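You operate a simulated robot arm through the tools that you are given. There is no shell and no other tool. Be economical: measure what you need, move in short steps, check, and stop when the job is done.

You are at the controls of a simulated robot arm. One attempt, no reset.

## Task
Vacuum the dust off the cleaning bench, then stop the extractor.
Fine: start the extractor, open the inlet slide and leave it open; grey nozzle back on the tool board.

The check looks at the end state, three seconds after you hand in, the way a careful person would. Anything else that was tipped, shoved, dropped, spilled or broken makes it a failure.

## Robot
A 6-joint arm with a two-finger parallel gripper, fixed in place. Base frame: the origin is at the foot of the arm, x ahead of it, y to its left, z up. Lengths are in m, angles in rad, forces in N, time in s.
With the tool pointing down near the work surface it reaches from about 0.2 to 0.48 m from the base axis. Its first joint turns from -2.007 to 2.007 rad. Payload 4.2 kg.
The TCP is the grasp point between the finger pads, 0.023 m short of the fingertips. In the tool frame z runs along the fingers and y along their closing line. The gripper opens to 0.094 m. The fingers are 0.038 m wide and 0.01 m thick; the gripper's body (0.054 by 0.096 m) begins 0.039 m behind the TCP.
Orientation is told as [roll, pitch, yaw] about the base's x, y, z axes, in that order, counted from this pose: with the fingers straight down and closing along the base's y, the tool's x points along the base's -x, its y along +y and its z along -z.

## Interface
- The arm moves only by the tool arm_command. Its arguments are lists of equal length, an entry for each row: "linear": the shift along the base's x, y, z in units of 25 mm (1.0 is 25 mm), a list of three; "dr": the turn, a rotation vector about the base's x, y, z in units of 6 degrees (1.0 is 6 degrees), a list of three; "fingers": the gripper command, from -1 (shut) to 1 (fully open), values between in proportion. In form: {"linear": [[tx, ty, tz], ...], "dr": [[wx, wy, wz], ...], "fingers": [fingers, ...]}. A call has 1 to 10 rows; each row shifts and turns the commanded pose from where the row before left it. A call with a number of a shift or a turn outside -1 to 1 is refused whole. A row lasts 0.2 s, in which the tool goes at most 0.05 m and 0.15 rad; a call with a longer step from one row to the next is refused whole, and so is a gripper value outside its range. A pose out of reach is approached as far as the arm can. The call stops where the force on the tool passes 40 N (or 10 N more than at its start, if that is more) or the arm is blocked; 0.2 s more then pass. The fingers move at their own pace (about 0.108 m/s each) and stop on an object; they squeeze with about 22 N. The grip force told is the motor's: it shows also when the fingers shut on nothing. Time passes only in rows, and 0.2 s behind the last, so rows that do not move let the fingers close. The reply holds the time, the measured pose of the TCP, the force on the tool along the base axes, the opening and the grip force, in the units named above and with some noise.
- Cameras (640 x 400 px; columns grow to the right, rows downward): "scene" is fixed at [0.0472, -0.4978, 1.569]; the picture's right is [0.47, -0.88, 0.00], its down [-0.44, -0.23, -0.87] and it looks along [0.77, 0.41, -0.50] (base axes); focal length 228 px, centre (320, 200). "wrist" rides on the gripper at [-0.039, 0, -0.044] in the tool frame; the picture's right is [0.00, -1.00, 0.00], its down [0.97, 0.00, -0.24] and it looks along [0.24, 0.00, 0.97] (tool axes); focal length 218 px, centre (320, 200). There is no depth. A picture from a camera that has moved, and an enlarged one, comes with that camera's place and axes in the base frame and with its lens. The place of the scene camera against the robot may be out by one fixed shift of up to 0.012 m in any direction.
- get_image(camera): a new picture of that camera. No time passes.
- move_column(by): slides the trunk up (or, below 0, down) by that many m; the arm rides with it, the base frame stays. It gives what a move gives, with no picture.
- close_up(camera, box): a new picture of the part [left, top, right, bottom] of that camera's present view, enlarged. No time passes.
- job_done(): hands the job in; it is judged then, once.

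Work in short steps. Places have to be worked out from the pictures, the camera data and where the tool is seen: move nearer, look again, correct. Check each grasp and each placing, and mend what went wrong. You have 120 turns and 76 pictures in all, those below and enlarged ones among them. Open the gripper and draw the arm clear of the work before you hand the job in, unless the task says otherwise; then end with one line.

The tools are called after "Emit:" as a command line: name --argument value ..., lists and objects as JSON in quotes. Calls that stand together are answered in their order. arm_command: Moves the arm, as the interface text tells. Its arguments: {"type":"object","properties":{"linear":{"type":"array","items":{"type":"array","items":{"type":"number"}}},"dr":{"type":"array","items":{"type":"array","items":{"type":"number"}}},"fingers":{"type":"array","items":{"type":"number"}}},"required":["linear","dr","fingers"]} The other tools are called the same way: move_column (by) slides the trunk up or down; get_image (camera) takes a picture; close_up (camera, box) takes an enlarged picture of a part of a camera's view; job_done () hands the job in.

At the start:

```text
time: 0.0
eef_pos: [0.5846, -0.1476, 1.4697]
tool_rot: [-0.001, 0.001, 0.0]
wrist_force: [-0.4, 1.1, 0.4]
finger_gap: 0.0941
grasp_force: 0.1
trunk travel left (down, up): [-0.859, 0.131]
```

scene: 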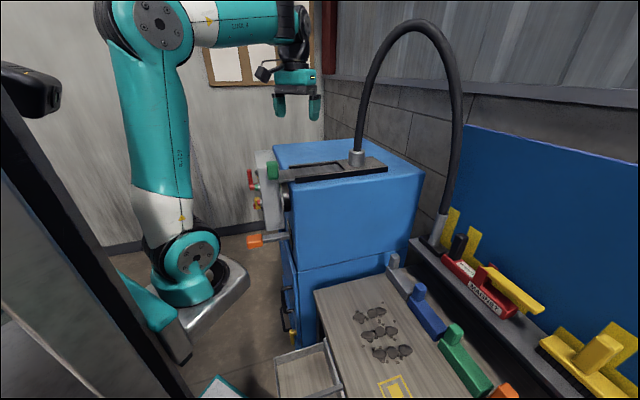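
wrist: 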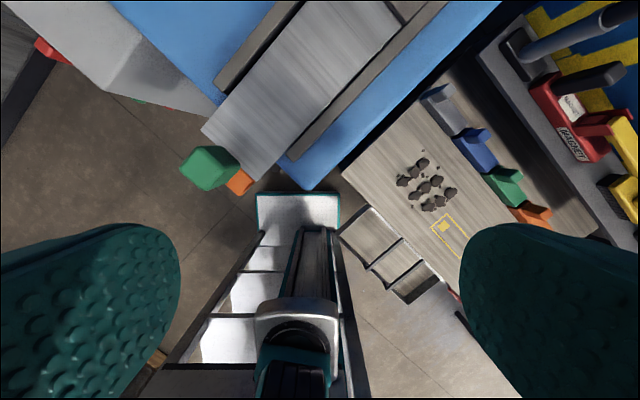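

I'll look closer at the extractor, the tool board and the bench before moving.

Emit:
close_up --camera "scene" --box '[230, 130, 430, 255]'

Emit:
close_up --camera "scene" --box '[370, 190, 640, 400]'

Emit:
close_up --camera "scene" --box '[180, 250, 500, 400]'

Emit:
close_up --camera "wrist" --box '[340, 0, 640, 300]'

```text
3.20 times, centred on (330, 192) of scene
camera zoom: at [0.0472, -0.4978, 1.569], right [0.47, -0.88, 0.0], down [-0.44, -0.23, -0.87], along [0.77, 0.41, -0.5], focal length 730 px, centre (288, 224)
```

zoom: 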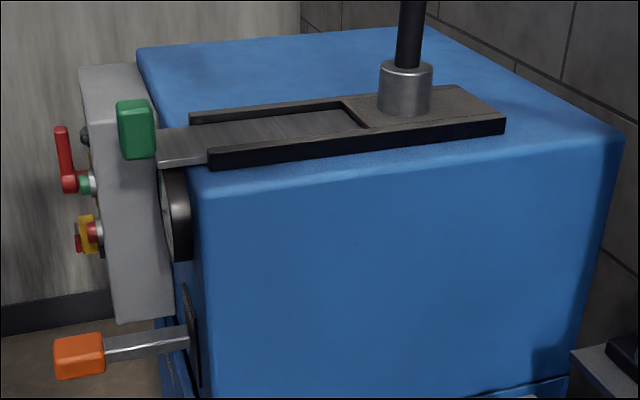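

```text
1.90 times, centred on (505, 295) of scene
camera zoom: at [0.0472, -0.4978, 1.569], right [0.47, -0.88, 0.0], down [-0.44, -0.23, -0.87], along [0.77, 0.41, -0.5], focal length 435 px, centre (-32, 19)
```

zoom: 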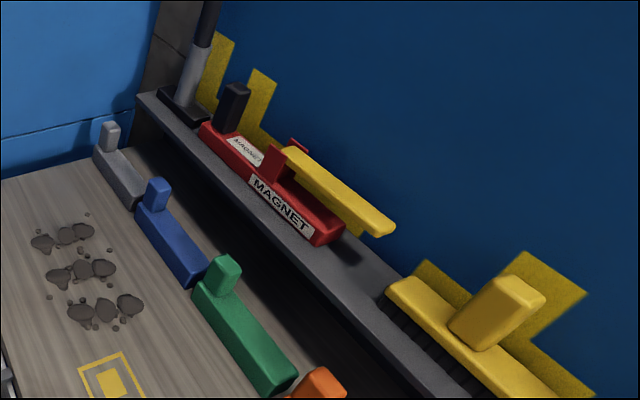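

```text
2.00 times, centred on (340, 325) of scene
camera zoom: at [0.0472, -0.4978, 1.569], right [0.47, -0.88, 0.0], down [-0.44, -0.23, -0.87], along [0.77, 0.41, -0.5], focal length 456 px, centre (280, -50)
```

zoom: 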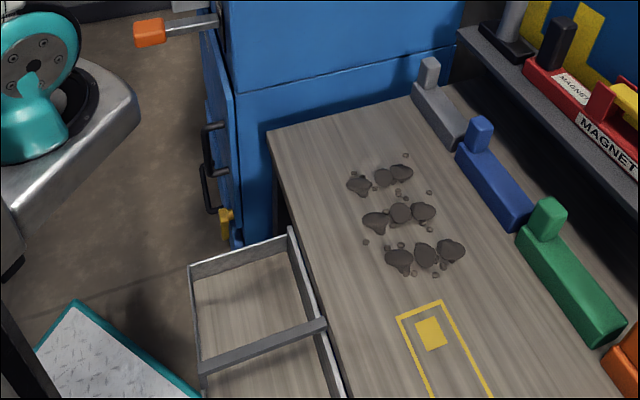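

```text
1.33 times, centred on (490, 150) of wrist
camera zoom: at [0.6241, -0.1476, 1.5159], right [0.0, -1.0, 0.0], down [-0.97, 0.0, 0.24], along [-0.24, 0.0, -0.97], focal length 291 px, centre (93, 267)
```

zoom: 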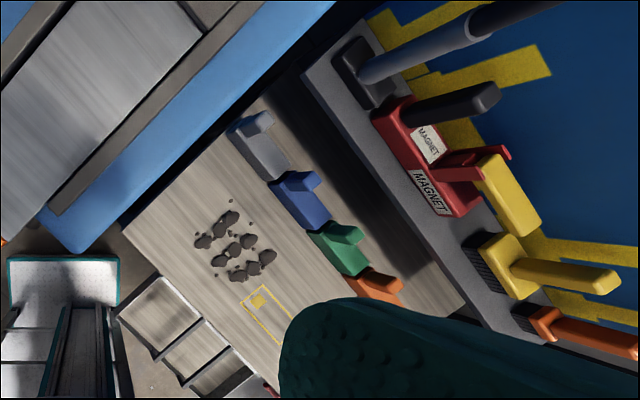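

The bench, slide and board sit around z 0.87 / 1.28 / 1.03 by triangulation. I'll enlarge the panel and the board nozzle area in the scene view.

Emit:
close_up --camera "scene" --box '[240, 145, 304, 185]'

Emit:
close_up --camera "scene" --box '[240, 180, 304, 220]'

Emit:
close_up --camera "scene" --box '[400, 180, 528, 260]'

Emit:
close_up --camera "wrist" --box '[440, 0, 640, 125]'

```text
10.00 times, centred on (272, 165) of scene
camera zoom: at [0.0472, -0.4978, 1.569], right [0.47, -0.88, 0.0], down [-0.44, -0.23, -0.87], along [0.77, 0.41, -0.5], focal length 2282 px, centre (800, 550)
```

zoom: 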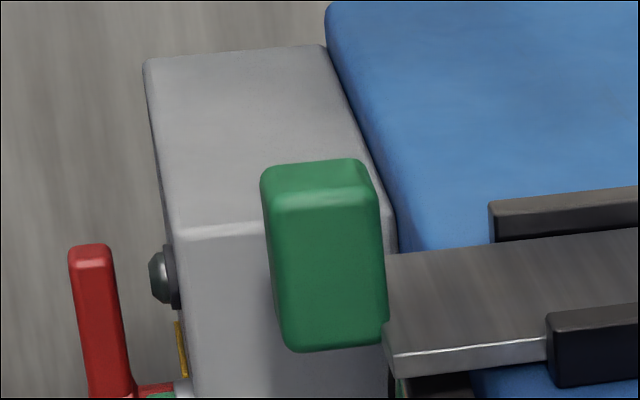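

```text
10.00 times, centred on (272, 200) of scene
camera zoom: at [0.0472, -0.4978, 1.569], right [0.47, -0.88, 0.0], down [-0.44, -0.23, -0.87], along [0.77, 0.41, -0.5], focal length 2282 px, centre (800, 200)
```

zoom: 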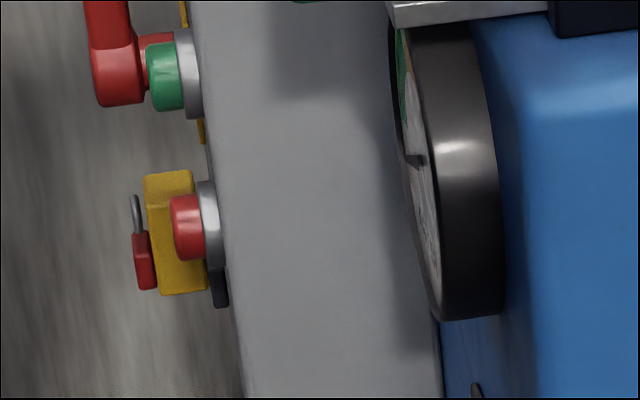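

```text
5.00 times, centred on (464, 220) of scene
camera zoom: at [0.0472, -0.4978, 1.569], right [0.47, -0.88, 0.0], down [-0.44, -0.23, -0.87], along [0.77, 0.41, -0.5], focal length 1141 px, centre (-400, 100)
```

zoom: 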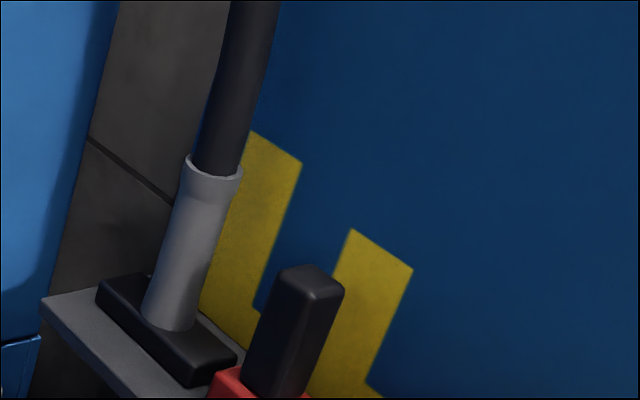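

```text
3.20 times, centred on (540, 62) of wrist
camera zoom: at [0.6241, -0.1476, 1.5159], right [0.0, -1.0, 0.0], down [-0.97, 0.0, 0.24], along [-0.24, 0.0, -0.97], focal length 698 px, centre (-384, 640)
```

zoom: 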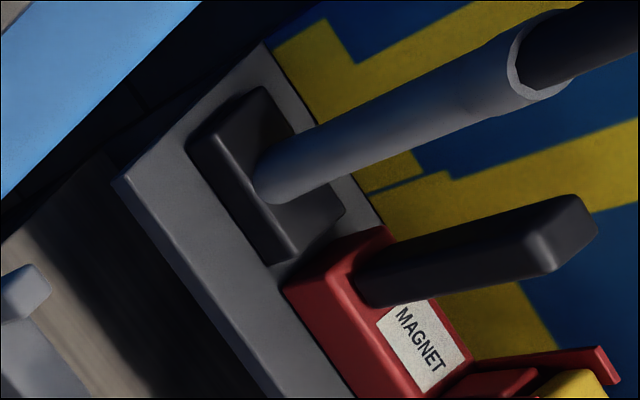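

The panel with a red rotary handle, green/red buttons and a padlocked item needs a front view; I move the gripper to +y, pulled back, tilting the tool toward horizontal.

Emit:
arm_command --linear '[[-0.8, 1, 0], [-0.8, 1, 0], [-0.8, 1, 0], [-0.8, 1, 0], [-0.8, 1, 0], [-0.8, 1, 0], [0, 1, 0], [0, 1, 0], [0, 1, 0], [0, 1, 0]]' --dr '[[0, -1, 0], [0, -1, 0], [0, -1, 0], [0, -1, 0], [0, -1, 0], [0, -1, 0], [0, -1, 0], [0, -1, 0], [0, -1, 0], [0, -1, 0]]' --fingers '[1, 1, 1, 1, 1, 1, 1, 1, 1, 1]'

Emit:
get_image --camera "wrist"

```text
time: 2.2
eef_pos: [0.511, 0.1323, 1.4838]
tool_rot: [0.0, -1.047, -0.002]
wrist_force: [-0.4, -1.1, 0.9]
finger_gap: 0.0942
grasp_force: 0.0
out of reach, approached as far as the arm can: row 4, 5, 6
trunk travel left (down, up): [-0.859, 0.131]
```

```text
65 pictures are left
camera wrist: at [0.4925, 0.1313, 1.5397], right [0.0, -1.0, 0.0], down [-0.69, 0.0, -0.72], along [0.72, 0.0, -0.69], focal length 218 px, centre (320, 200)
```

wrist: 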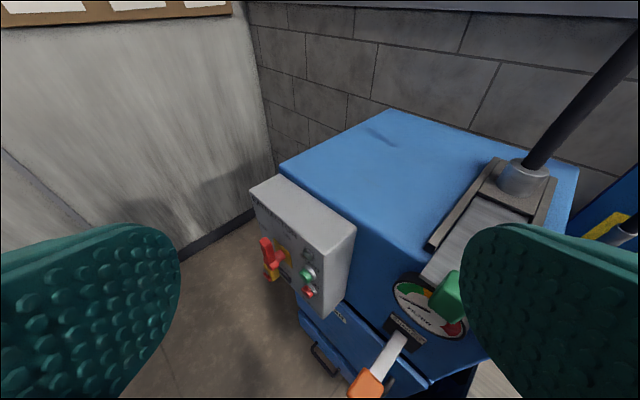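

Emit:
close_up --camera "wrist" --box '[240, 170, 400, 310]'

Emit:
close_up --camera "wrist" --box '[370, 150, 590, 400]'

```text
2.86 times, centred on (320, 240) of wrist
camera zoom: at [0.4925, 0.1313, 1.5397], right [0.0, -1.0, 0.0], down [-0.69, 0.0, -0.72], along [0.72, 0.0, -0.69], focal length 624 px, centre (320, 86)
```

zoom: 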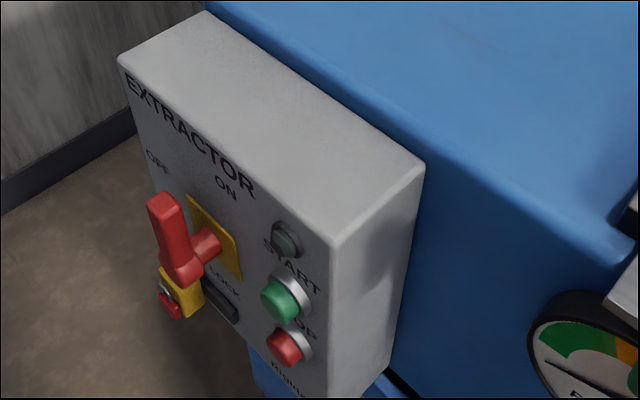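

```text
1.60 times, centred on (480, 275) of wrist
camera zoom: at [0.4925, 0.1313, 1.5397], right [0.0, -1.0, 0.0], down [-0.69, 0.0, -0.72], along [0.72, 0.0, -0.69], focal length 349 px, centre (64, 80)
```

zoom: 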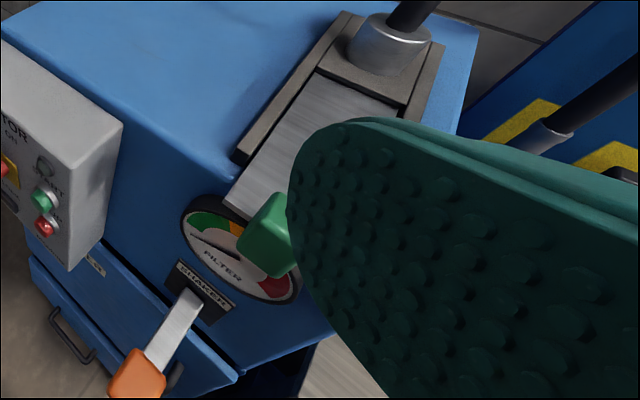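

Panel: isolator handle with OFF/ON, a padlock part, lamp, START and STOP. I lower the trunk and swing round to view it squarely.

Emit:
move_column --by -0.15

Emit:
arm_command --linear '[[-0.2, 1, 0], [-0.2, 1, 0], [-0.2, 1, 0], [-0.2, 1, 0], [-0.2, 1, 0], [-0.2, 1, 0], [-0.2, 1, 0], [-0.2, 1, 0]]' --dr '[[0, 0, -1], [0, 0, -1], [0, 0, -1], [0, 0, -1], [0, 0, -1], [0, 0, -1], [0, 0, -1], [0, 0, -1]]' --fingers '[1, 1, 1, 1, 1, 1, 1, 1]'

Emit:
get_image --camera "wrist"

```text
time: 4.0
eef_pos: [0.5119, 0.1324, 1.3326]
tool_rot: [0.0, -1.047, 0.001]
wrist_force: [-0.2, -0.7, -0.6]
finger_gap: 0.0942
grasp_force: 0.0
trunk travel left (down, up): [-0.709, 0.281]
```

```text
time: 5.8
eef_pos: [0.5755, 0.1699, 1.1375]
tool_rot: [0.011, -1.038, -0.84]
wrist_force: [0.1, 0.1, 0.0]
finger_gap: 0.0939
grasp_force: 0.1
out of reach, approached as far as the arm can: row 3, 4, 5, 6, 7, 8
trunk travel left (down, up): [-0.709, 0.281]
```

```text
62 pictures are left
camera wrist: at [0.5626, 0.1824, 1.1939], right [-0.74, -0.67, -0.01], down [-0.47, 0.52, -0.71], along [0.49, -0.52, -0.7], focal length 218 px, centre (320, 200)
```

wrist: 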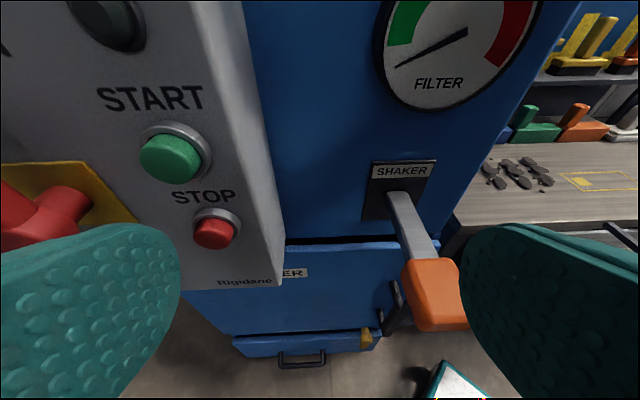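

The last move deviated because of reach limits; I check where the arm is in the scene before going on.

Emit:
get_image --camera "scene"

```text
61 pictures are left
```

scene: 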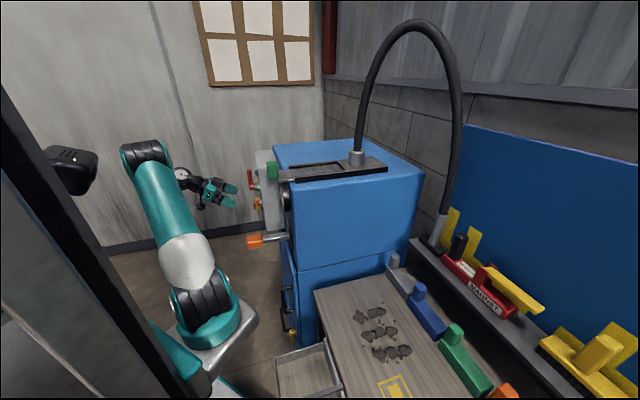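

The START/STOP buttons are near. I back away horizontally from the panel to see the isolator.

Emit:
arm_command --linear '[[-0.6, 0.7, 0], [-0.6, 0.7, 0], [-0.6, 0.7, 0]]' --dr '[[0, 0, 0], [0, 0, 0], [0, 0, 0]]' --fingers '[1, 1, 1]'

Emit:
get_image --camera "wrist"

```text
time: 6.5
eef_pos: [0.5328, 0.1904, 1.1078]
tool_rot: [0.007, -1.044, -0.841]
wrist_force: [0.1, -0.5, -0.7]
finger_gap: 0.094
grasp_force: 0.0
out of reach, approached as far as the arm can: row 1, 2, 3
trunk travel left (down, up): [-0.709, 0.281]
```

```text
60 pictures are left
camera wrist: at [0.5195, 0.2037, 1.1643], right [-0.74, -0.67, 0.0], down [-0.47, 0.52, -0.72], along [0.48, -0.53, -0.7], focal length 218 px, centre (320, 200)
```

wrist: 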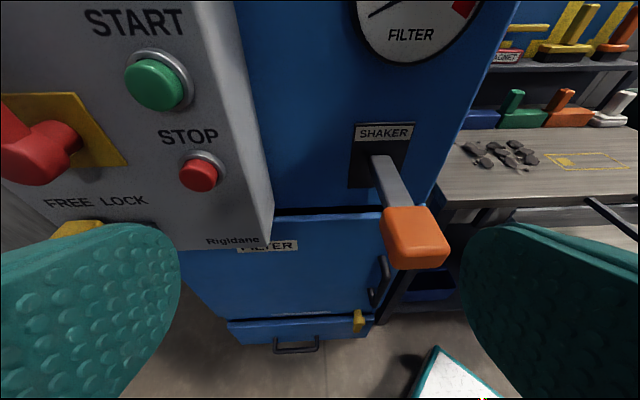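

I see "FREE / LOCK" slider and need the isolator itself: tilt the tool up and yaw left in place.

Emit:
arm_command --linear '[[-0.3, 0, 0], [-0.3, 0, 0], [-0.3, 0, 0], [-0.3, 0, 0], [-0.3, 0, 0]]' --dr '[[-0.74, -0.67, 0.6], [-0.74, -0.67, 0.6], [-0.74, -0.67, 0.6], [-0.74, -0.67, 0.6], [-0.74, -0.67, 0.6]]' --fingers '[1, 1, 1, 1, 1]'

Emit:
get_image --camera "wrist"

```text
time: 7.8
eef_pos: [0.4851, 0.0888, 1.0374]
tool_rot: [-1.437, -1.486, 0.85]
wrist_force: [0.2, 0.4, -0.4]
finger_gap: 0.094
grasp_force: 0.0
out of reach, approached as far as the arm can: row 1, 2, 3, 4, 5
trunk travel left (down, up): [-0.709, 0.281]
```

```text
59 pictures are left
camera wrist: at [0.4511, 0.1148, 1.0779], right [-0.55, -0.83, 0.08], down [-0.25, 0.07, -0.96], along [0.8, -0.55, -0.25], focal length 218 px, centre (320, 200)
```

wrist: 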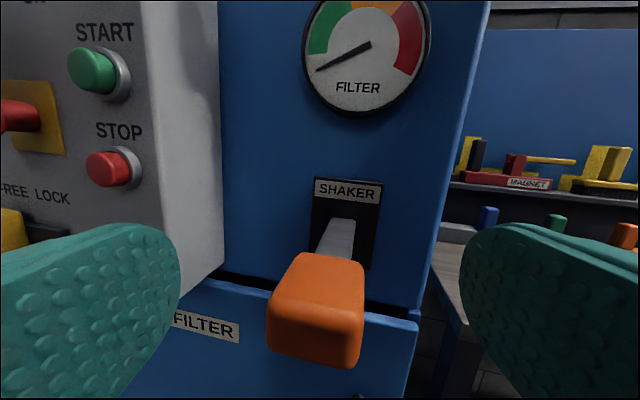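

I yaw left and retreat along x to bring the isolator into view.

Emit:
arm_command --linear '[[-0.5, 0.2, 0.5], [-0.5, 0.2, 0.5], [-0.5, 0.2, 0.5], [-0.5, 0.2, 0.5]]' --dr '[[0, 0, 1], [0, 0, 1], [0, 0, 1], [0, 0, 1]]' --fingers '[1, 1, 1, 1]'

Emit:
get_image --camera "wrist"

```text
time: 8.3
eef_pos: [0.4946, 0.0589, 1.0543]
tool_rot: [-1.529, -1.485, 0.937]
wrist_force: [0.2, 0.9, 0.0]
finger_gap: 0.0938
grasp_force: 0.0
trunk travel left (down, up): [-0.709, 0.281]
stopped in row 2: the arm was blocked; the commanded pose is now the measured one
```

```text
58 pictures are left
camera wrist: at [0.4597, 0.0855, 1.0943], right [-0.56, -0.83, 0.09], down [-0.25, 0.07, -0.97], along [0.79, -0.56, -0.24], focal length 218 px, centre (320, 200)
```

wrist: 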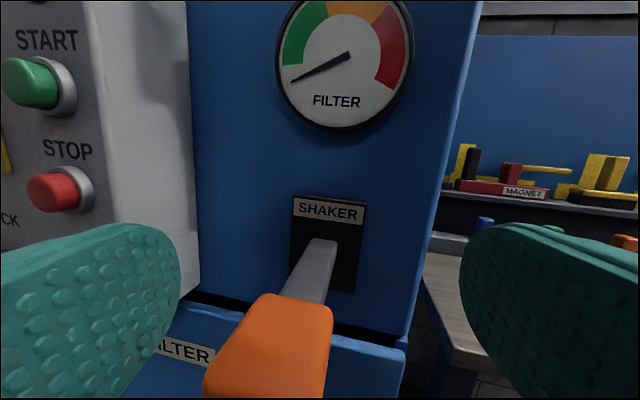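

Blocked without force, so likely a joint limit or self-contact; check the scene view.

Emit:
get_image --camera "scene"

```text
57 pictures are left
```

scene: 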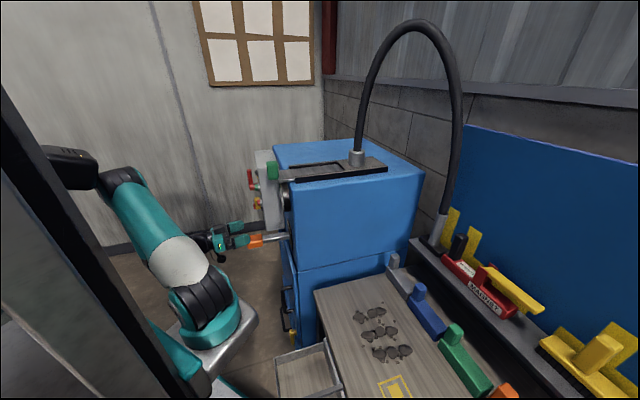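

The elbow is touching the head on the carriage. I raise the tool and unwind the yaw toward +x to free it.

Emit:
arm_command --linear '[[0, 0, 1], [0, 0, 1], [0, 0, 1], [0, 0, 1]]' --dr '[[0, 0, 0], [0, 0, 0], [0, 0, 0], [0, 0, 0]]' --fingers '[1, 1, 1, 1]'

```text
time: 9.2
eef_pos: [0.4912, 0.0168, 1.0914]
tool_rot: [-1.632, -1.455, 0.892]
wrist_force: [0.2, 0.7, -0.4]
finger_gap: 0.094
grasp_force: 0.1
out of reach, approached as far as the arm can: row 1, 2, 3, 4
trunk travel left (down, up): [-0.709, 0.281]
stopped in row 4: the arm was blocked; the commanded pose is now the measured one
```

The wrist is folded too close to the mast; I tilt the tool back down (wrist up and forward) while holding position.

Emit:
arm_command --linear '[[0, 0, 0], [0, 0, 0], [0, 0, 0], [0, 0, 0], [0, 0, 0], [0, 0, 0]]' --dr '[[0.5, 0.83, 0], [0.5, 0.83, 0], [0.5, 0.83, 0], [0.5, 0.83, 0], [0.5, 0.83, 0], [0.5, 0.83, 0]]' --fingers '[1, 1, 1, 1, 1, 1]'

```text
time: 10.6
eef_pos: [0.4897, 0.0201, 1.0938]
tool_rot: [-0.334, -0.936, -0.365]
wrist_force: [-0.7, 0.5, 0.1]
finger_gap: 0.0941
grasp_force: 0.1
trunk travel left (down, up): [-0.709, 0.281]
```

Free again; the shaker knob is at about (0.535, 0.054, 1.00), so I go up first, then lower the column.

Emit:
arm_command --linear '[[0, 0, 1], [0, 0, 1], [0, 0, 1], [0, 0, 1], [0, 0, 1], [0, 0, 1], [0, 0, 1], [0, 0, 1]]' --dr '[[0, 0, 0], [0, 0, 0], [0, 0, 0], [0, 0, 0], [0, 0, 0], [0, 0, 0], [0, 0, 0], [0, 0, 0]]' --fingers '[1, 1, 1, 1, 1, 1, 1, 1]'

```text
time: 12.4
eef_pos: [0.5146, 0.0059, 1.2598]
tool_rot: [-0.334, -0.937, -0.363]
wrist_force: [0.6, 0.8, 0.1]
finger_gap: 0.094
grasp_force: 0.1
out of reach, approached as far as the arm can: row 6, 7, 8
trunk travel left (down, up): [-0.709, 0.281]
```

Emit:
move_column --by -0.13

Emit:
arm_command --linear '[[-0.4, 0.8, 0.7], [-0.4, 0.8, 0.7], [-0.2, 0.8, 0.7], [0, 0.8, 0.7], [0, 0.8, 0.5], [0, 0.8, 0]]' --dr '[[0, 0, 0], [0, 0, 0], [0, 0, 0], [0, 0, 0], [0, 0, 0], [0, 0, 0]]' --fingers '[1, 1, 1, 1, 1, 1]'

Emit:
get_image --camera "wrist"

```text
time: 14.0
eef_pos: [0.5137, 0.0063, 1.1291]
tool_rot: [-0.332, -0.937, -0.364]
wrist_force: [-0.5, 0.5, -1.1]
finger_gap: 0.0938
grasp_force: 0.1
trunk travel left (down, up): [-0.579, 0.411]
```

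```text
time: 15.4
eef_pos: [0.5436, 0.0618, 1.1169]
tool_rot: [-0.328, -0.935, -0.366]
wrist_force: [0.2, -0.7, -0.1]
finger_gap: 0.0939
grasp_force: 0.0
out of reach, approached as far as the arm can: row 1, 2, 3, 4, 5, 6
trunk travel left (down, up): [-0.579, 0.411]
```

```text
56 pictures are left
camera wrist: at [0.539, 0.0788, 1.1745], right [-0.58, -0.79, 0.19], down [-0.68, 0.34, -0.65], along [0.44, -0.51, -0.74], focal length 218 px, centre (320, 200)
```

wrist: 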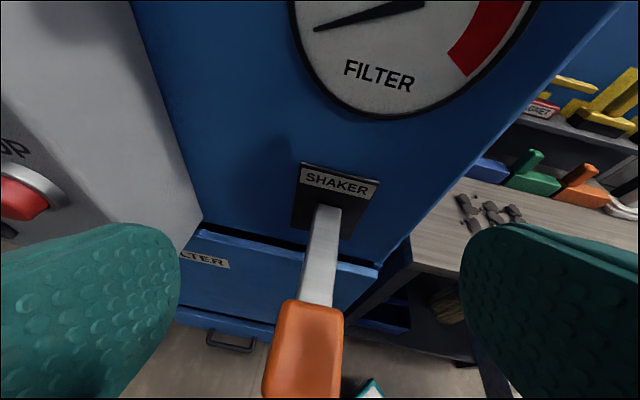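

The arm's outer reach is smaller than hoped (its axis seems near x≈0.25, y≈0). I raise the column and yaw left to look at the isolator from above.

Emit:
move_column --by 0.2

Emit:
arm_command --linear '[[-0.2, 0.5, 0], [-0.2, 0.5, 0], [-0.2, 0.5, 0], [-0.2, 0.5, 0], [-0.2, 0.5, 0]]' --dr '[[0, 0, 1], [0, 0, 1], [0, 0, 1], [0, 0, 1], [0, 0, 1]]' --fingers '[1, 1, 1, 1, 1]'

Emit:
get_image --camera "wrist"

```text
time: 17.6
eef_pos: [0.5441, 0.0618, 1.3183]
tool_rot: [-0.329, -0.936, -0.366]
wrist_force: [0.2, 0.4, 1.3]
finger_gap: 0.0938
grasp_force: 0.2
trunk travel left (down, up): [-0.779, 0.211]
```

```text
time: 18.8
eef_pos: [0.5194, 0.1269, 1.3169]
tool_rot: [-0.329, -0.937, 0.16]
wrist_force: [0.1, 0.2, 0.0]
finger_gap: 0.094
grasp_force: 0.1
trunk travel left (down, up): [-0.779, 0.211]
```

```text
55 pictures are left
camera wrist: at [0.5067, 0.1375, 1.3746], right [-0.11, -0.98, 0.19], down [-0.76, -0.04, -0.65], along [0.64, -0.21, -0.74], focal length 218 px, centre (320, 200)
```

wrist: 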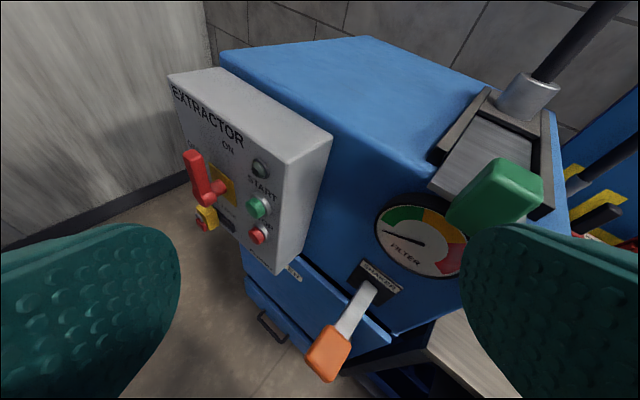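

Emit:
close_up --camera "wrist" --box '[165, 80, 325, 270]'

```text
2.11 times, centred on (245, 175) of wrist
camera zoom: at [0.5067, 0.1375, 1.3746], right [-0.11, -0.98, 0.19], down [-0.76, -0.04, -0.65], along [0.64, -0.21, -0.74], focal length 460 px, centre (478, 253)
```

zoom: 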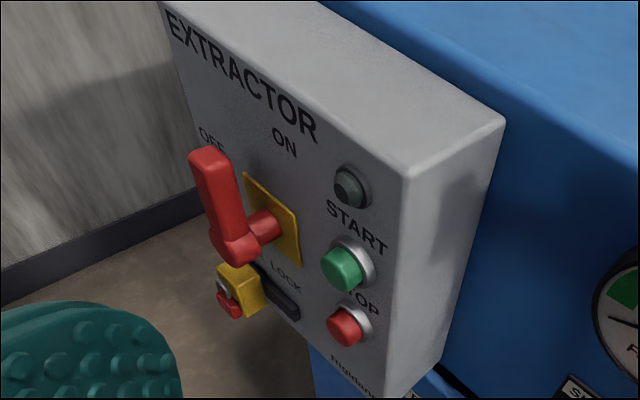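

START cap is at about (0.710, 0.161, 1.118). I close the fingers, re-orient the tool and go to a point 6 cm before the button along its normal.

Emit:
arm_command --linear '[[0.2, 0.4, 0], [0.2, 0.4, 0], [0.2, 0.4, 0], [0.2, 0.4, -0.3], [0.2, 0.4, -0.3], [0.2, 0.2, -0.3], [0.4, 0.2, -0.5], [0.4, 0.2, -0.5], [0.4, 0.2, -0.6], [0.4, 0.2, -0.6]]' --dr '[[0.61, 0.1, 0.85], [0.61, 0.1, 0.85], [0.61, 0.1, 0.85], [0.13, -0.83, 0], [0.13, -0.83, 0], [0.13, -0.83, 0], [0, 0, -1], [0, 0, -1], [0, 0, -1], [0, 0, -1]]' --fingers '[-1, -1, -1, -1, -1, -1, -1, -1, -1, -1]'

Emit:
get_image --camera "wrist"

```text
time: 21.0
eef_pos: [0.5892, 0.1978, 1.2391]
tool_rot: [-0.003, -1.199, -0.257]
wrist_force: [0.3, -0.6, 0.2]
finger_gap: 0.0002
grasp_force: 22.6
trunk travel left (down, up): [-0.779, 0.211]
```

```text
53 pictures are left
camera wrist: at [0.5624, 0.2053, 1.2928], right [-0.26, -0.97, 0.0], down [-0.56, 0.15, -0.82], along [0.79, -0.21, -0.58], focal length 218 px, centre (320, 200)
```

wrist: 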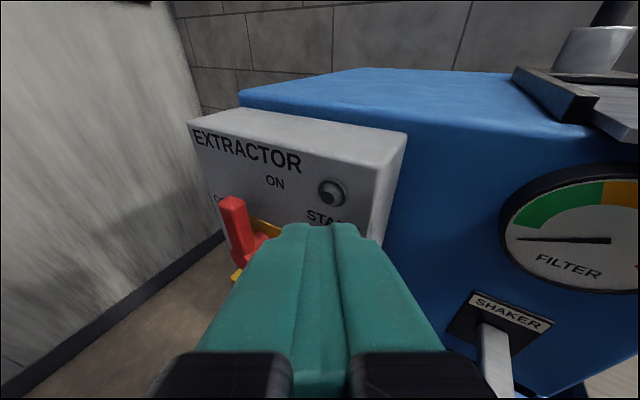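

Emit:
arm_command --linear '[[0.5, 0.15, -0.9], [0.5, 0.15, -0.9], [0.5, 0.15, -0.9], [0.5, 0.15, -0.9], [0.5, 0.15, -0.9]]' --dr '[[0, 0, -0.5], [0, 0, -0.5], [0, 0, -0.5], [0, 0, -0.5], [0, 0, 0]]' --fingers '[-1, -1, -1, -1, -1]'

Emit:
get_image --camera "wrist"

Emit:
get_image --camera "scene"

```text
time: 22.2
eef_pos: [0.6518, 0.2178, 1.1283]
tool_rot: [-0.005, -1.198, -0.465]
wrist_force: [-0.2, 0.0, -0.4]
finger_gap: 0.0
grasp_force: 22.2
trunk travel left (down, up): [-0.779, 0.211]
```

```text
52 pictures are left
camera wrist: at [0.628, 0.2306, 1.1812], right [-0.45, -0.89, 0.0], down [-0.52, 0.26, -0.82], along [0.73, -0.37, -0.58], focal length 218 px, centre (320, 200)
```

wrist: 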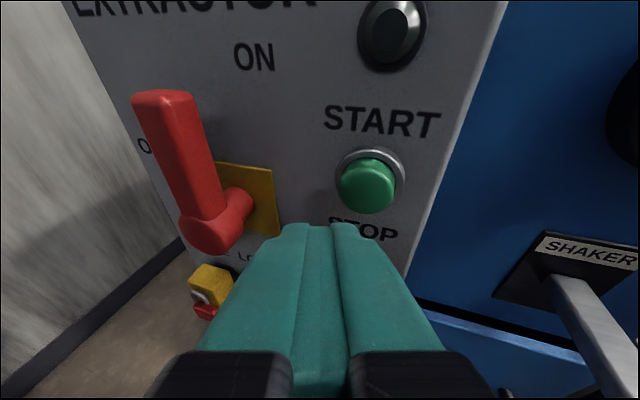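

```text
51 pictures are left
```

scene: 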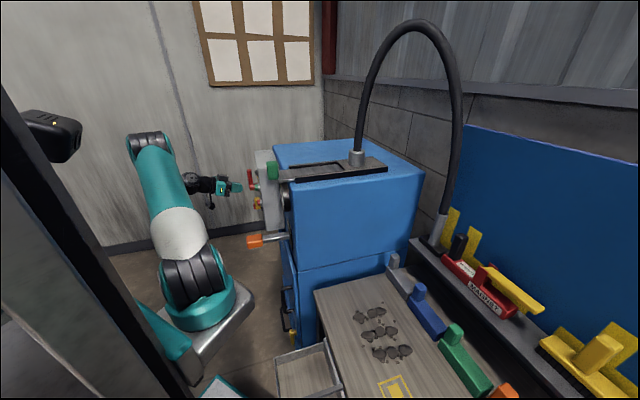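

The isolator points up at ON and the padlock is at FREE. The fingertip is about 6 cm before START; I press along the normal.

Emit:
arm_command --linear '[[0.53, -0.6, -0.03], [0.53, -0.6, -0.03], [0.4, -0.45, -0.03], [0.13, -0.15, 0], [0.13, -0.15, 0]]' --dr '[[0, 0, 0], [0, 0, 0], [0, 0, 0], [0, 0, 0], [0, 0, 0]]' --fingers '[-1, -1, -1, -1, -1]'

Emit:
get_image --camera "wrist"

```text
time: 23.3
eef_pos: [0.6881, 0.1782, 1.124]
tool_rot: [0.001, -1.195, -0.457]
wrist_force: [-29.9, 16.1, 7.1]
finger_gap: 0.0
grasp_force: 21.9
trunk travel left (down, up): [-0.779, 0.211]
stopped in row 5: the force on the tool passed its limit (the readings are from after the stop); the commanded pose is now the measured one
```

```text
50 pictures are left
camera wrist: at [0.6644, 0.1899, 1.1787], right [-0.44, -0.9, 0.0], down [-0.52, 0.26, -0.81], along [0.73, -0.36, -0.58], focal length 218 px, centre (320, 200)
```

wrist: 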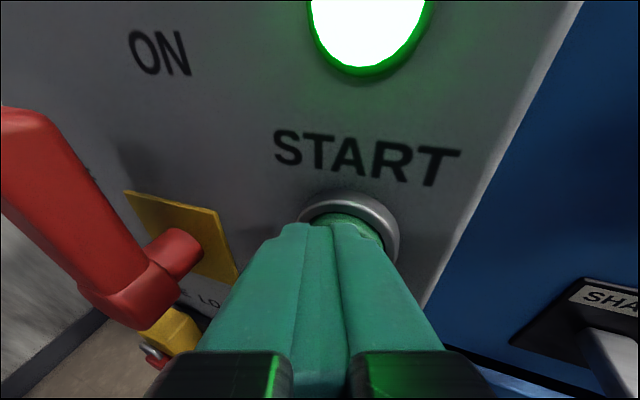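

The lamp is lit: the extractor runs. I back off along the normal, rise, and tilt the tool back toward vertical to view the slide.

Emit:
arm_command --linear '[[-0.53, 0.6, 0], [-0.53, 0.6, 0], [-0.53, 0.6, 0], [-0.6, 0, 1], [-0.6, 0, 1], [-0.6, 0, 1], [-0.6, -0.3, 1], [-0.3, -0.6, 1], [-0.3, -0.6, 1], [0, -0.8, 1]]' --dr '[[0, 0, 0], [0, 0, 0], [0, 0, 0], [0.44, 0.9, 0], [0.44, 0.9, 0], [0.44, 0.9, 0], [0.44, 0.9, 0], [0.44, 0.9, 0], [0.44, 0.9, 0], [0.44, 0.9, 0]]' --fingers '[-1, -1, -1, -1, -1, 1, 1, 1, 1, 1]'

Emit:
get_image --camera "wrist"

```text
time: 25.5
eef_pos: [0.575, 0.1634, 1.3009]
tool_rot: [-0.008, -0.457, -0.453]
wrist_force: [0.3, 1.2, 0.2]
finger_gap: 0.094
grasp_force: 0.1
trunk travel left (down, up): [-0.779, 0.211]
```

```text
49 pictures are left
camera wrist: at [0.5904, 0.1558, 1.358], right [-0.44, -0.9, 0.01], down [-0.88, 0.43, -0.21], along [0.19, -0.1, -0.98], focal length 218 px, centre (320, 200)
```

wrist: 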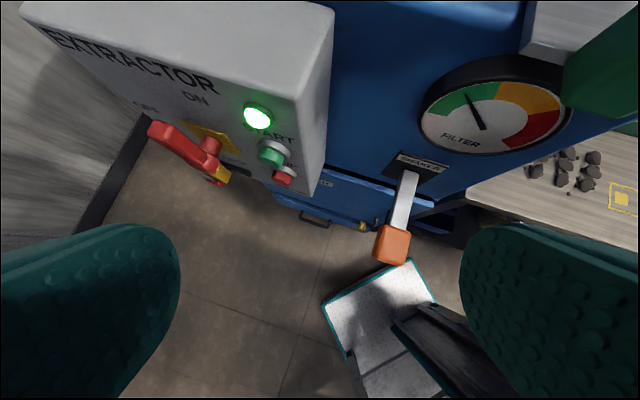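

Lamp stays green. Next: above the slide handle, tool vertical, jaws aligned across the slide.

Emit:
arm_command --linear '[[-0.4, 0, 1], [-0.4, 0, 1], [0, -0.5, 1], [0, -1, 0.6], [0.2, -1, 0], [0.2, -1, 0], [0.2, -1, 0], [0.2, -1, 0]]' --dr '[[0.44, 0.9, 0], [0.44, 0.9, 0], [0.44, 0.9, 0], [0.44, 0.9, 0], [0.2, 0.35, -0.8], [0, 0, -1], [0, 0, -1], [0, 0, -1]]' --fingers '[1, 1, 1, 1, 1, 1, 1, 1]'

Emit:
get_image --camera "wrist"

```text
time: 27.3
eef_pos: [0.5581, 0.0331, 1.3772]
tool_rot: [-0.008, 0.003, -0.856]
wrist_force: [0.2, -0.3, 0.8]
finger_gap: 0.0938
grasp_force: 0.0
out of reach, approached as far as the arm can: row 3, 4
trunk travel left (down, up): [-0.779, 0.211]
```

```text
48 pictures are left
camera wrist: at [0.584, 0.0031, 1.4226], right [-0.75, -0.66, 0.01], down [-0.64, 0.73, 0.24], along [-0.16, 0.18, -0.97], focal length 218 px, centre (320, 200)
```

wrist: 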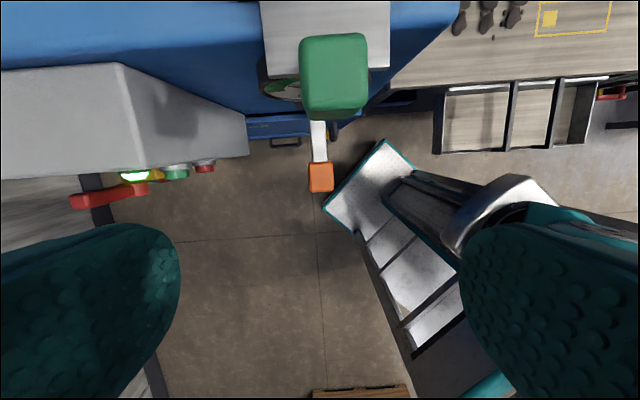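

Jaws are aligned with the handle, centred about (0.601, −0.028), top ≈1.305. I move over it and look before descending.

Emit:
arm_command --linear '[[0.53, -0.76, 0], [0.53, -0.76, 0], [0.53, -0.76, 0], [0, 0, -0.8]]' --dr '[[0, 0, 0], [0, 0, 0], [0, 0, 0], [0, 0, 0]]' --fingers '[1, 1, 1, 1]'

Emit:
get_image --camera "wrist"

Emit:
close_up --camera "scene" --box '[220, 110, 380, 210]'

```text
time: 28.3
eef_pos: [0.6038, -0.0261, 1.3689]
tool_rot: [-0.007, 0.002, -0.854]
wrist_force: [0.0, 0.2, -0.7]
finger_gap: 0.0938
grasp_force: 0.0
out of reach, approached as far as the arm can: row 4
trunk travel left (down, up): [-0.779, 0.211]
```

```text
47 pictures are left
camera wrist: at [0.6283, -0.0551, 1.4129], right [-0.75, -0.66, 0.01], down [-0.64, 0.73, 0.24], along [-0.16, 0.18, -0.97], focal length 218 px, centre (320, 200)
```

wrist: 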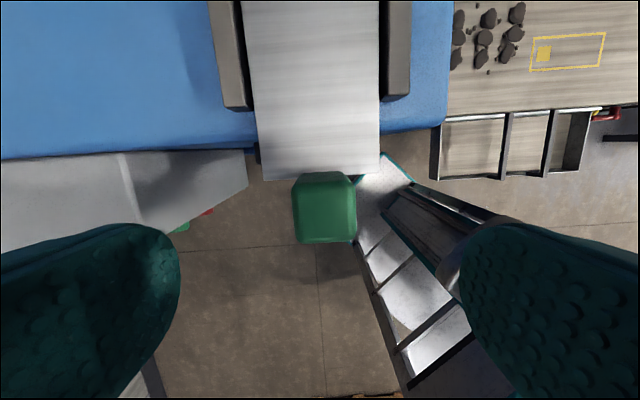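

```text
4.00 times, centred on (300, 160) of scene
camera zoom: at [0.0472, -0.4978, 1.569], right [0.47, -0.88, 0.0], down [-0.44, -0.23, -0.87], along [0.77, 0.41, -0.5], focal length 913 px, centre (400, 360)
```

zoom: 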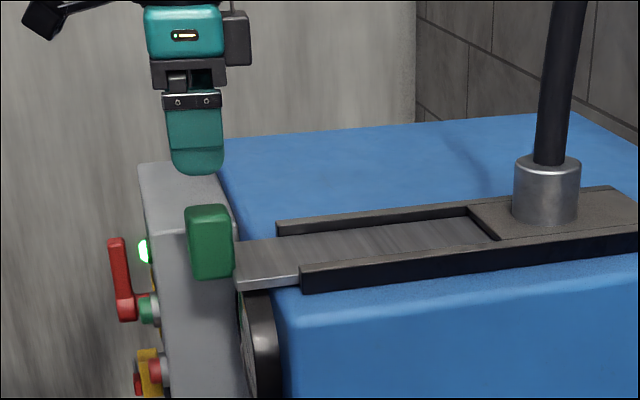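

Handle centred near (0.603, −0.031); I descend to grasp height 1.285 and close.

Emit:
arm_command --linear '[[-0.1, 0, -0.85], [-0.05, 0, -0.85], [0, 0, -0.85], [0, 0, -0.8], [0, 0, 0], [0, 0, 0], [0, 0, 0]]' --dr '[[0, 0, 0], [0, 0, 0], [0, 0, 0], [0, 0, 0], [0, 0, 0], [0, 0, 0], [0, 0, 0]]' --fingers '[1, 1, 1, 1, -1, -1, -1]'

Emit:
get_image --camera "wrist"

```text
time: 29.9
eef_pos: [0.6293, -0.0183, 1.3547]
tool_rot: [-0.011, 0.004, -0.852]
wrist_force: [-0.7, 0.4, -0.4]
finger_gap: 0.0
grasp_force: 21.3
out of reach, approached as far as the arm can: row 1, 2, 3, 4
trunk travel left (down, up): [-0.779, 0.211]
```

```text
45 pictures are left
camera wrist: at [0.6556, -0.0473, 1.3995], right [-0.75, -0.66, 0.01], down [-0.64, 0.73, 0.24], along [-0.17, 0.18, -0.97], focal length 218 px, centre (320, 200)
```

wrist: 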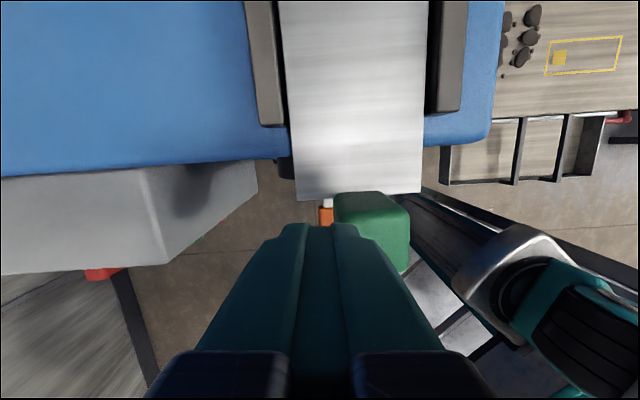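

Tool-down at this radius can't fold lower relative to the carriage. So I return above the handle with open jaws, and will lower the column instead.

Emit:
arm_command --linear '[[0, 0, 0.7], [-0.5, -0.16, 0.1], [-0.5, -0.16, 0.1], [0, 0, 0]]' --dr '[[0, 0, 0], [0, 0, 0], [0, 0, 0], [0, 0, 0]]' --fingers '[0.6, 0.6, 0.6, 0.6]'

```text
time: 30.9
eef_pos: [0.603, -0.0252, 1.3795]
tool_rot: [-0.005, 0.001, -0.854]
wrist_force: [-0.2, -0.9, 0.1]
finger_gap: 0.075
grasp_force: 0.0
trunk travel left (down, up): [-0.779, 0.211]
```

Emit:
arm_command --linear '[[0, -0.14, 0]]' --dr '[[0, 0, 0]]' --fingers '[0.6]'

Emit:
move_column --by -0.05

Emit:
get_image --camera "wrist"

```text
time: 31.3
eef_pos: [0.6023, -0.0274, 1.3791]
tool_rot: [-0.004, 0.002, -0.853]
wrist_force: [0.1, -0.2, -0.8]
finger_gap: 0.0754
grasp_force: 0.1
trunk travel left (down, up): [-0.779, 0.211]
```

```text
time: 32.2
eef_pos: [0.6031, -0.0292, 1.3297]
tool_rot: [-0.007, 0.003, -0.852]
wrist_force: [0.6, 0.4, 1.3]
finger_gap: 0.0751
grasp_force: 0.1
trunk travel left (down, up): [-0.729, 0.261]
```

```text
44 pictures are left
camera wrist: at [0.6293, -0.0587, 1.3743], right [-0.75, -0.66, 0.01], down [-0.64, 0.73, 0.24], along [-0.16, 0.18, -0.97], focal length 218 px, centre (320, 200)
```

wrist: 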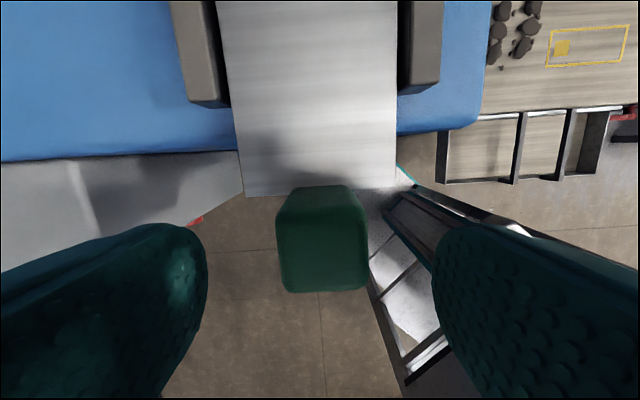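

The handle lies centred between the jaws; lower the column to grasp height and close.

Emit:
move_column --by -0.042

Emit:
arm_command --linear '[[0, 0, 0], [0, 0, 0], [0, 0, 0]]' --dr '[[0, 0, 0], [0, 0, 0], [0, 0, 0]]' --fingers '[-1, -1, -1]'

```text
time: 33.1
eef_pos: [0.6034, -0.0285, 1.2888]
tool_rot: [-0.005, 0.003, -0.853]
wrist_force: [-0.2, -0.4, 0.2]
finger_gap: 0.0755
grasp_force: 0.0
trunk travel left (down, up): [-0.687, 0.303]
```

```text
time: 33.9
eef_pos: [0.6031, -0.0301, 1.2891]
tool_rot: [-0.005, 0.004, -0.853]
wrist_force: [-16.7, -11.5, -8.3]
finger_gap: 0.0382
grasp_force: 45.4
trunk travel left (down, up): [-0.687, 0.303]
```

Grip confirmed (gap 0.038). I pull the slide outward along (−0.66, 0.75) in small steps.

Emit:
arm_command --linear '[[-0.06, -0.05, 0], [-0.4, 0.45, 0], [-0.4, 0.45, 0]]' --dr '[[0, 0, 0], [0, 0, 0], [0, 0, 0]]' --fingers '[-1, -1, -1]'

Emit:
get_image --camera "wrist"

```text
time: 34.7
eef_pos: [0.5822, -0.0087, 1.2872]
tool_rot: [-0.005, 0.002, -0.856]
wrist_force: [-16.7, -17.2, -14.1]
finger_gap: 0.0383
grasp_force: 44.7
trunk travel left (down, up): [-0.687, 0.303]
```

```text
43 pictures are left
camera wrist: at [0.6075, -0.0389, 1.3325], right [-0.75, -0.66, 0.01], down [-0.64, 0.73, 0.24], along [-0.16, 0.18, -0.97], focal length 218 px, centre (320, 200)
```

wrist: 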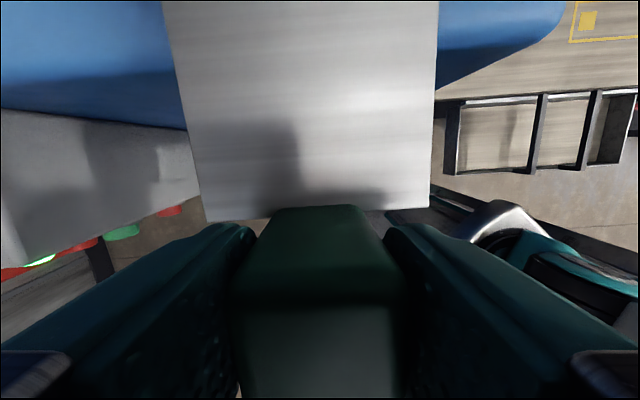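

The slide follows. I keep pulling.

Emit:
arm_command --linear '[[-0.45, 0.45, 0.02], [-0.42, 0.45, 0.02], [-0.4, 0.45, 0.02]]' --dr '[[0, 0, 0], [0, 0, 0], [0, 0, 0]]' --fingers '[-1, -1, -1]'

Emit:
close_up --camera "scene" --box '[220, 110, 400, 222]'

```text
time: 35.4
eef_pos: [0.5535, 0.0177, 1.2874]
tool_rot: [-0.01, 0.0, -0.852]
wrist_force: [-15.6, -15.6, -15.2]
finger_gap: 0.0383
grasp_force: 44.6
trunk travel left (down, up): [-0.687, 0.303]
stopped in row 3: the force on the tool passed its limit (the readings are from after the stop); the commanded pose is now the measured one
```

```text
3.56 times, centred on (310, 166) of scene
camera zoom: at [0.0472, -0.4978, 1.569], right [0.47, -0.88, 0.0], down [-0.44, -0.23, -0.87], along [0.77, 0.41, -0.5], focal length 811 px, centre (356, 321)
```

zoom: 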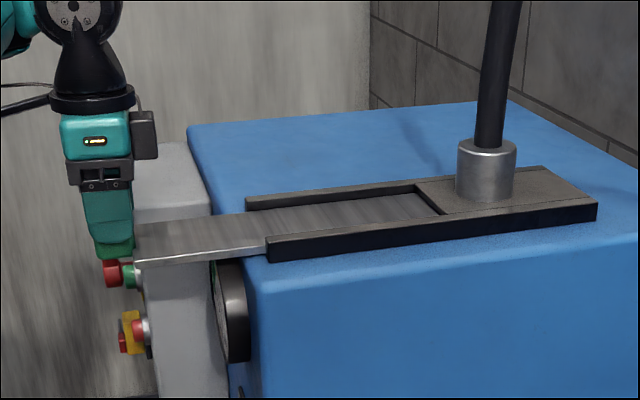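

Emit:
arm_command --linear '[[-0.2, 0.23, 0.02], [-0.2, 0.23, 0.02]]' --dr '[[0, 0, 0], [0, 0, 0]]' --fingers '[-1, -1]'

Emit:
get_image --camera "wrist"

```text
time: 35.9
eef_pos: [0.5515, 0.021, 1.2875]
tool_rot: [-0.009, -0.011, -0.856]
wrist_force: [2.6, -25.3, -9.8]
finger_gap: 0.0386
grasp_force: 45.2
trunk travel left (down, up): [-0.687, 0.303]
stopped in row 2: the force on the tool passed its limit (the readings are from after the stop); the commanded pose is now the measured one
```

```text
41 pictures are left
camera wrist: at [0.5777, -0.0089, 1.3334], right [-0.76, -0.65, 0.01], down [-0.64, 0.74, 0.23], along [-0.16, 0.17, -0.97], focal length 218 px, centre (320, 200)
```

wrist: 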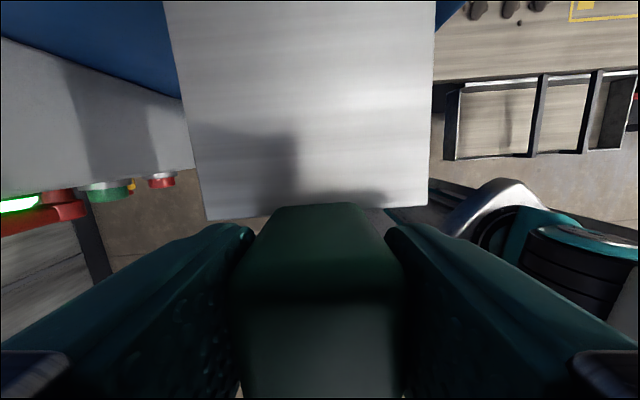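

The slide is at its end stop, about 7 cm out – open. Release, then raise straight up by the column.

Emit:
arm_command --linear '[[0, 0, 0], [0, 0, 0]]' --dr '[[0, 0, 0], [0, 0, 0]]' --fingers '[0.7, 0.7]'

Emit:
move_column --by 0.12

Emit:
close_up --camera "scene" --box '[220, 110, 400, 222]'

```text
time: 36.5
eef_pos: [0.5509, 0.0235, 1.2885]
tool_rot: [-0.009, -0.008, -0.859]
wrist_force: [1.0, 0.0, 0.3]
finger_gap: 0.08
grasp_force: 0.0
trunk travel left (down, up): [-0.687, 0.303]
```

```text
time: 38.0
eef_pos: [0.5515, 0.0247, 1.4082]
tool_rot: [-0.009, -0.006, -0.86]
wrist_force: [-0.9, -0.2, 0.1]
finger_gap: 0.08
grasp_force: 0.0
trunk travel left (down, up): [-0.807, 0.183]
```

```text
3.56 times, centred on (310, 166) of scene
camera zoom: at [0.0472, -0.4978, 1.569], right [0.47, -0.88, 0.0], down [-0.44, -0.23, -0.87], along [0.77, 0.41, -0.5], focal length 811 px, centre (356, 321)
```

zoom: 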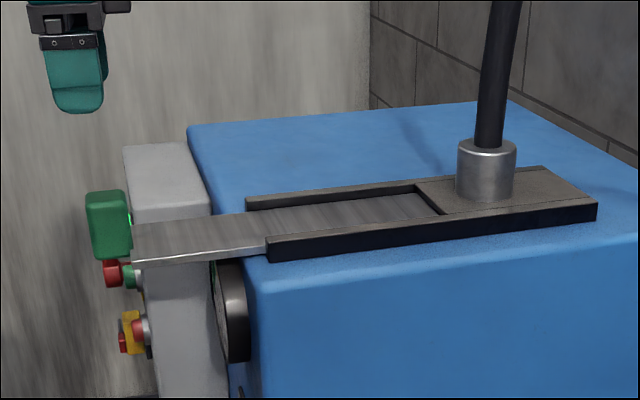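

Slide is open. Now swing at height to the bench side, heading toward the nozzle.

Emit:
arm_command --linear '[[0.2, -0.9, 0], [0.2, -1, 0], [0, -1, 0], [0, -1, 0], [0, -1, 0], [0, -1, 0], [0, -1, 0], [-0.2, -1, 0], [-0.2, -1, 0], [-0.2, -1, 0]]' --dr '[[0, 0, 0], [0, 0, 0], [0, 0, 0], [0, 0, 0], [0, 0, 0], [0, 0, 0], [0, 0, 0], [0, 0, 0], [0, 0, 0], [0, 0, 0]]' --fingers '[0.7, 0.7, 0.7, 0.7, 0.7, 0.7, 0.7, 0.7, 0.7, 0.7]'

Emit:
arm_command --linear '[[0.3, -0.5, 0], [0.3, -0.5, 0], [0.3, -0.3, 0], [0.3, -0.3, 0], [0.3, -0.3, 0], [0.3, -0.3, 0], [0.3, -0.3, 0], [0.3, -0.3, 0]]' --dr '[[-0.76, -0.65, 0], [-0.76, -0.65, 0], [-0.76, -0.65, 0], [-0.76, -0.65, 0], [-0.76, -0.65, 0], [-0.76, -0.65, 0], [-0.76, -0.65, 0], [-0.76, -0.65, 0]]' --fingers '[0.7, 0.7, 0.7, 0.7, 0.7, 0.7, 0.7, 0.7]'

Emit:
get_image --camera "wrist"

Emit:
get_image --camera "scene"

```text
time: 40.2
eef_pos: [0.5462, -0.2231, 1.4122]
tool_rot: [-0.008, -0.007, -0.858]
wrist_force: [0.0, 0.5, 0.3]
finger_gap: 0.0797
grasp_force: 0.0
out of reach, approached as far as the arm can: row 8
trunk travel left (down, up): [-0.807, 0.183]
```

```text
time: 42.0
eef_pos: [0.6113, -0.2959, 1.4372]
tool_rot: [-0.012, -0.848, -0.858]
wrist_force: [0.5, 1.0, -0.3]
finger_gap: 0.0798
grasp_force: 0.1
out of reach, approached as far as the arm can: row 1, 2
trunk travel left (down, up): [-0.807, 0.183]
```

```text
39 pictures are left
camera wrist: at [0.6064, -0.2923, 1.4958], right [-0.76, -0.65, 0.01], down [-0.54, 0.62, -0.57], along [0.36, -0.44, -0.82], focal length 218 px, centre (320, 200)
```

wrist: 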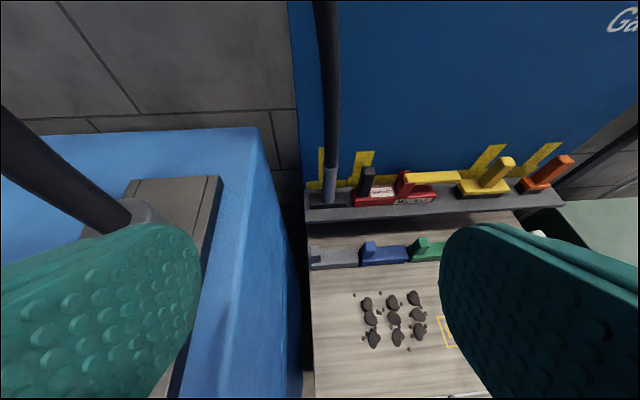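

```text
38 pictures are left
```

scene: 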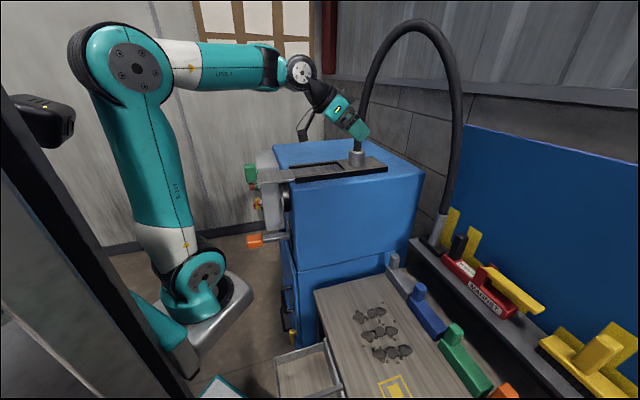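

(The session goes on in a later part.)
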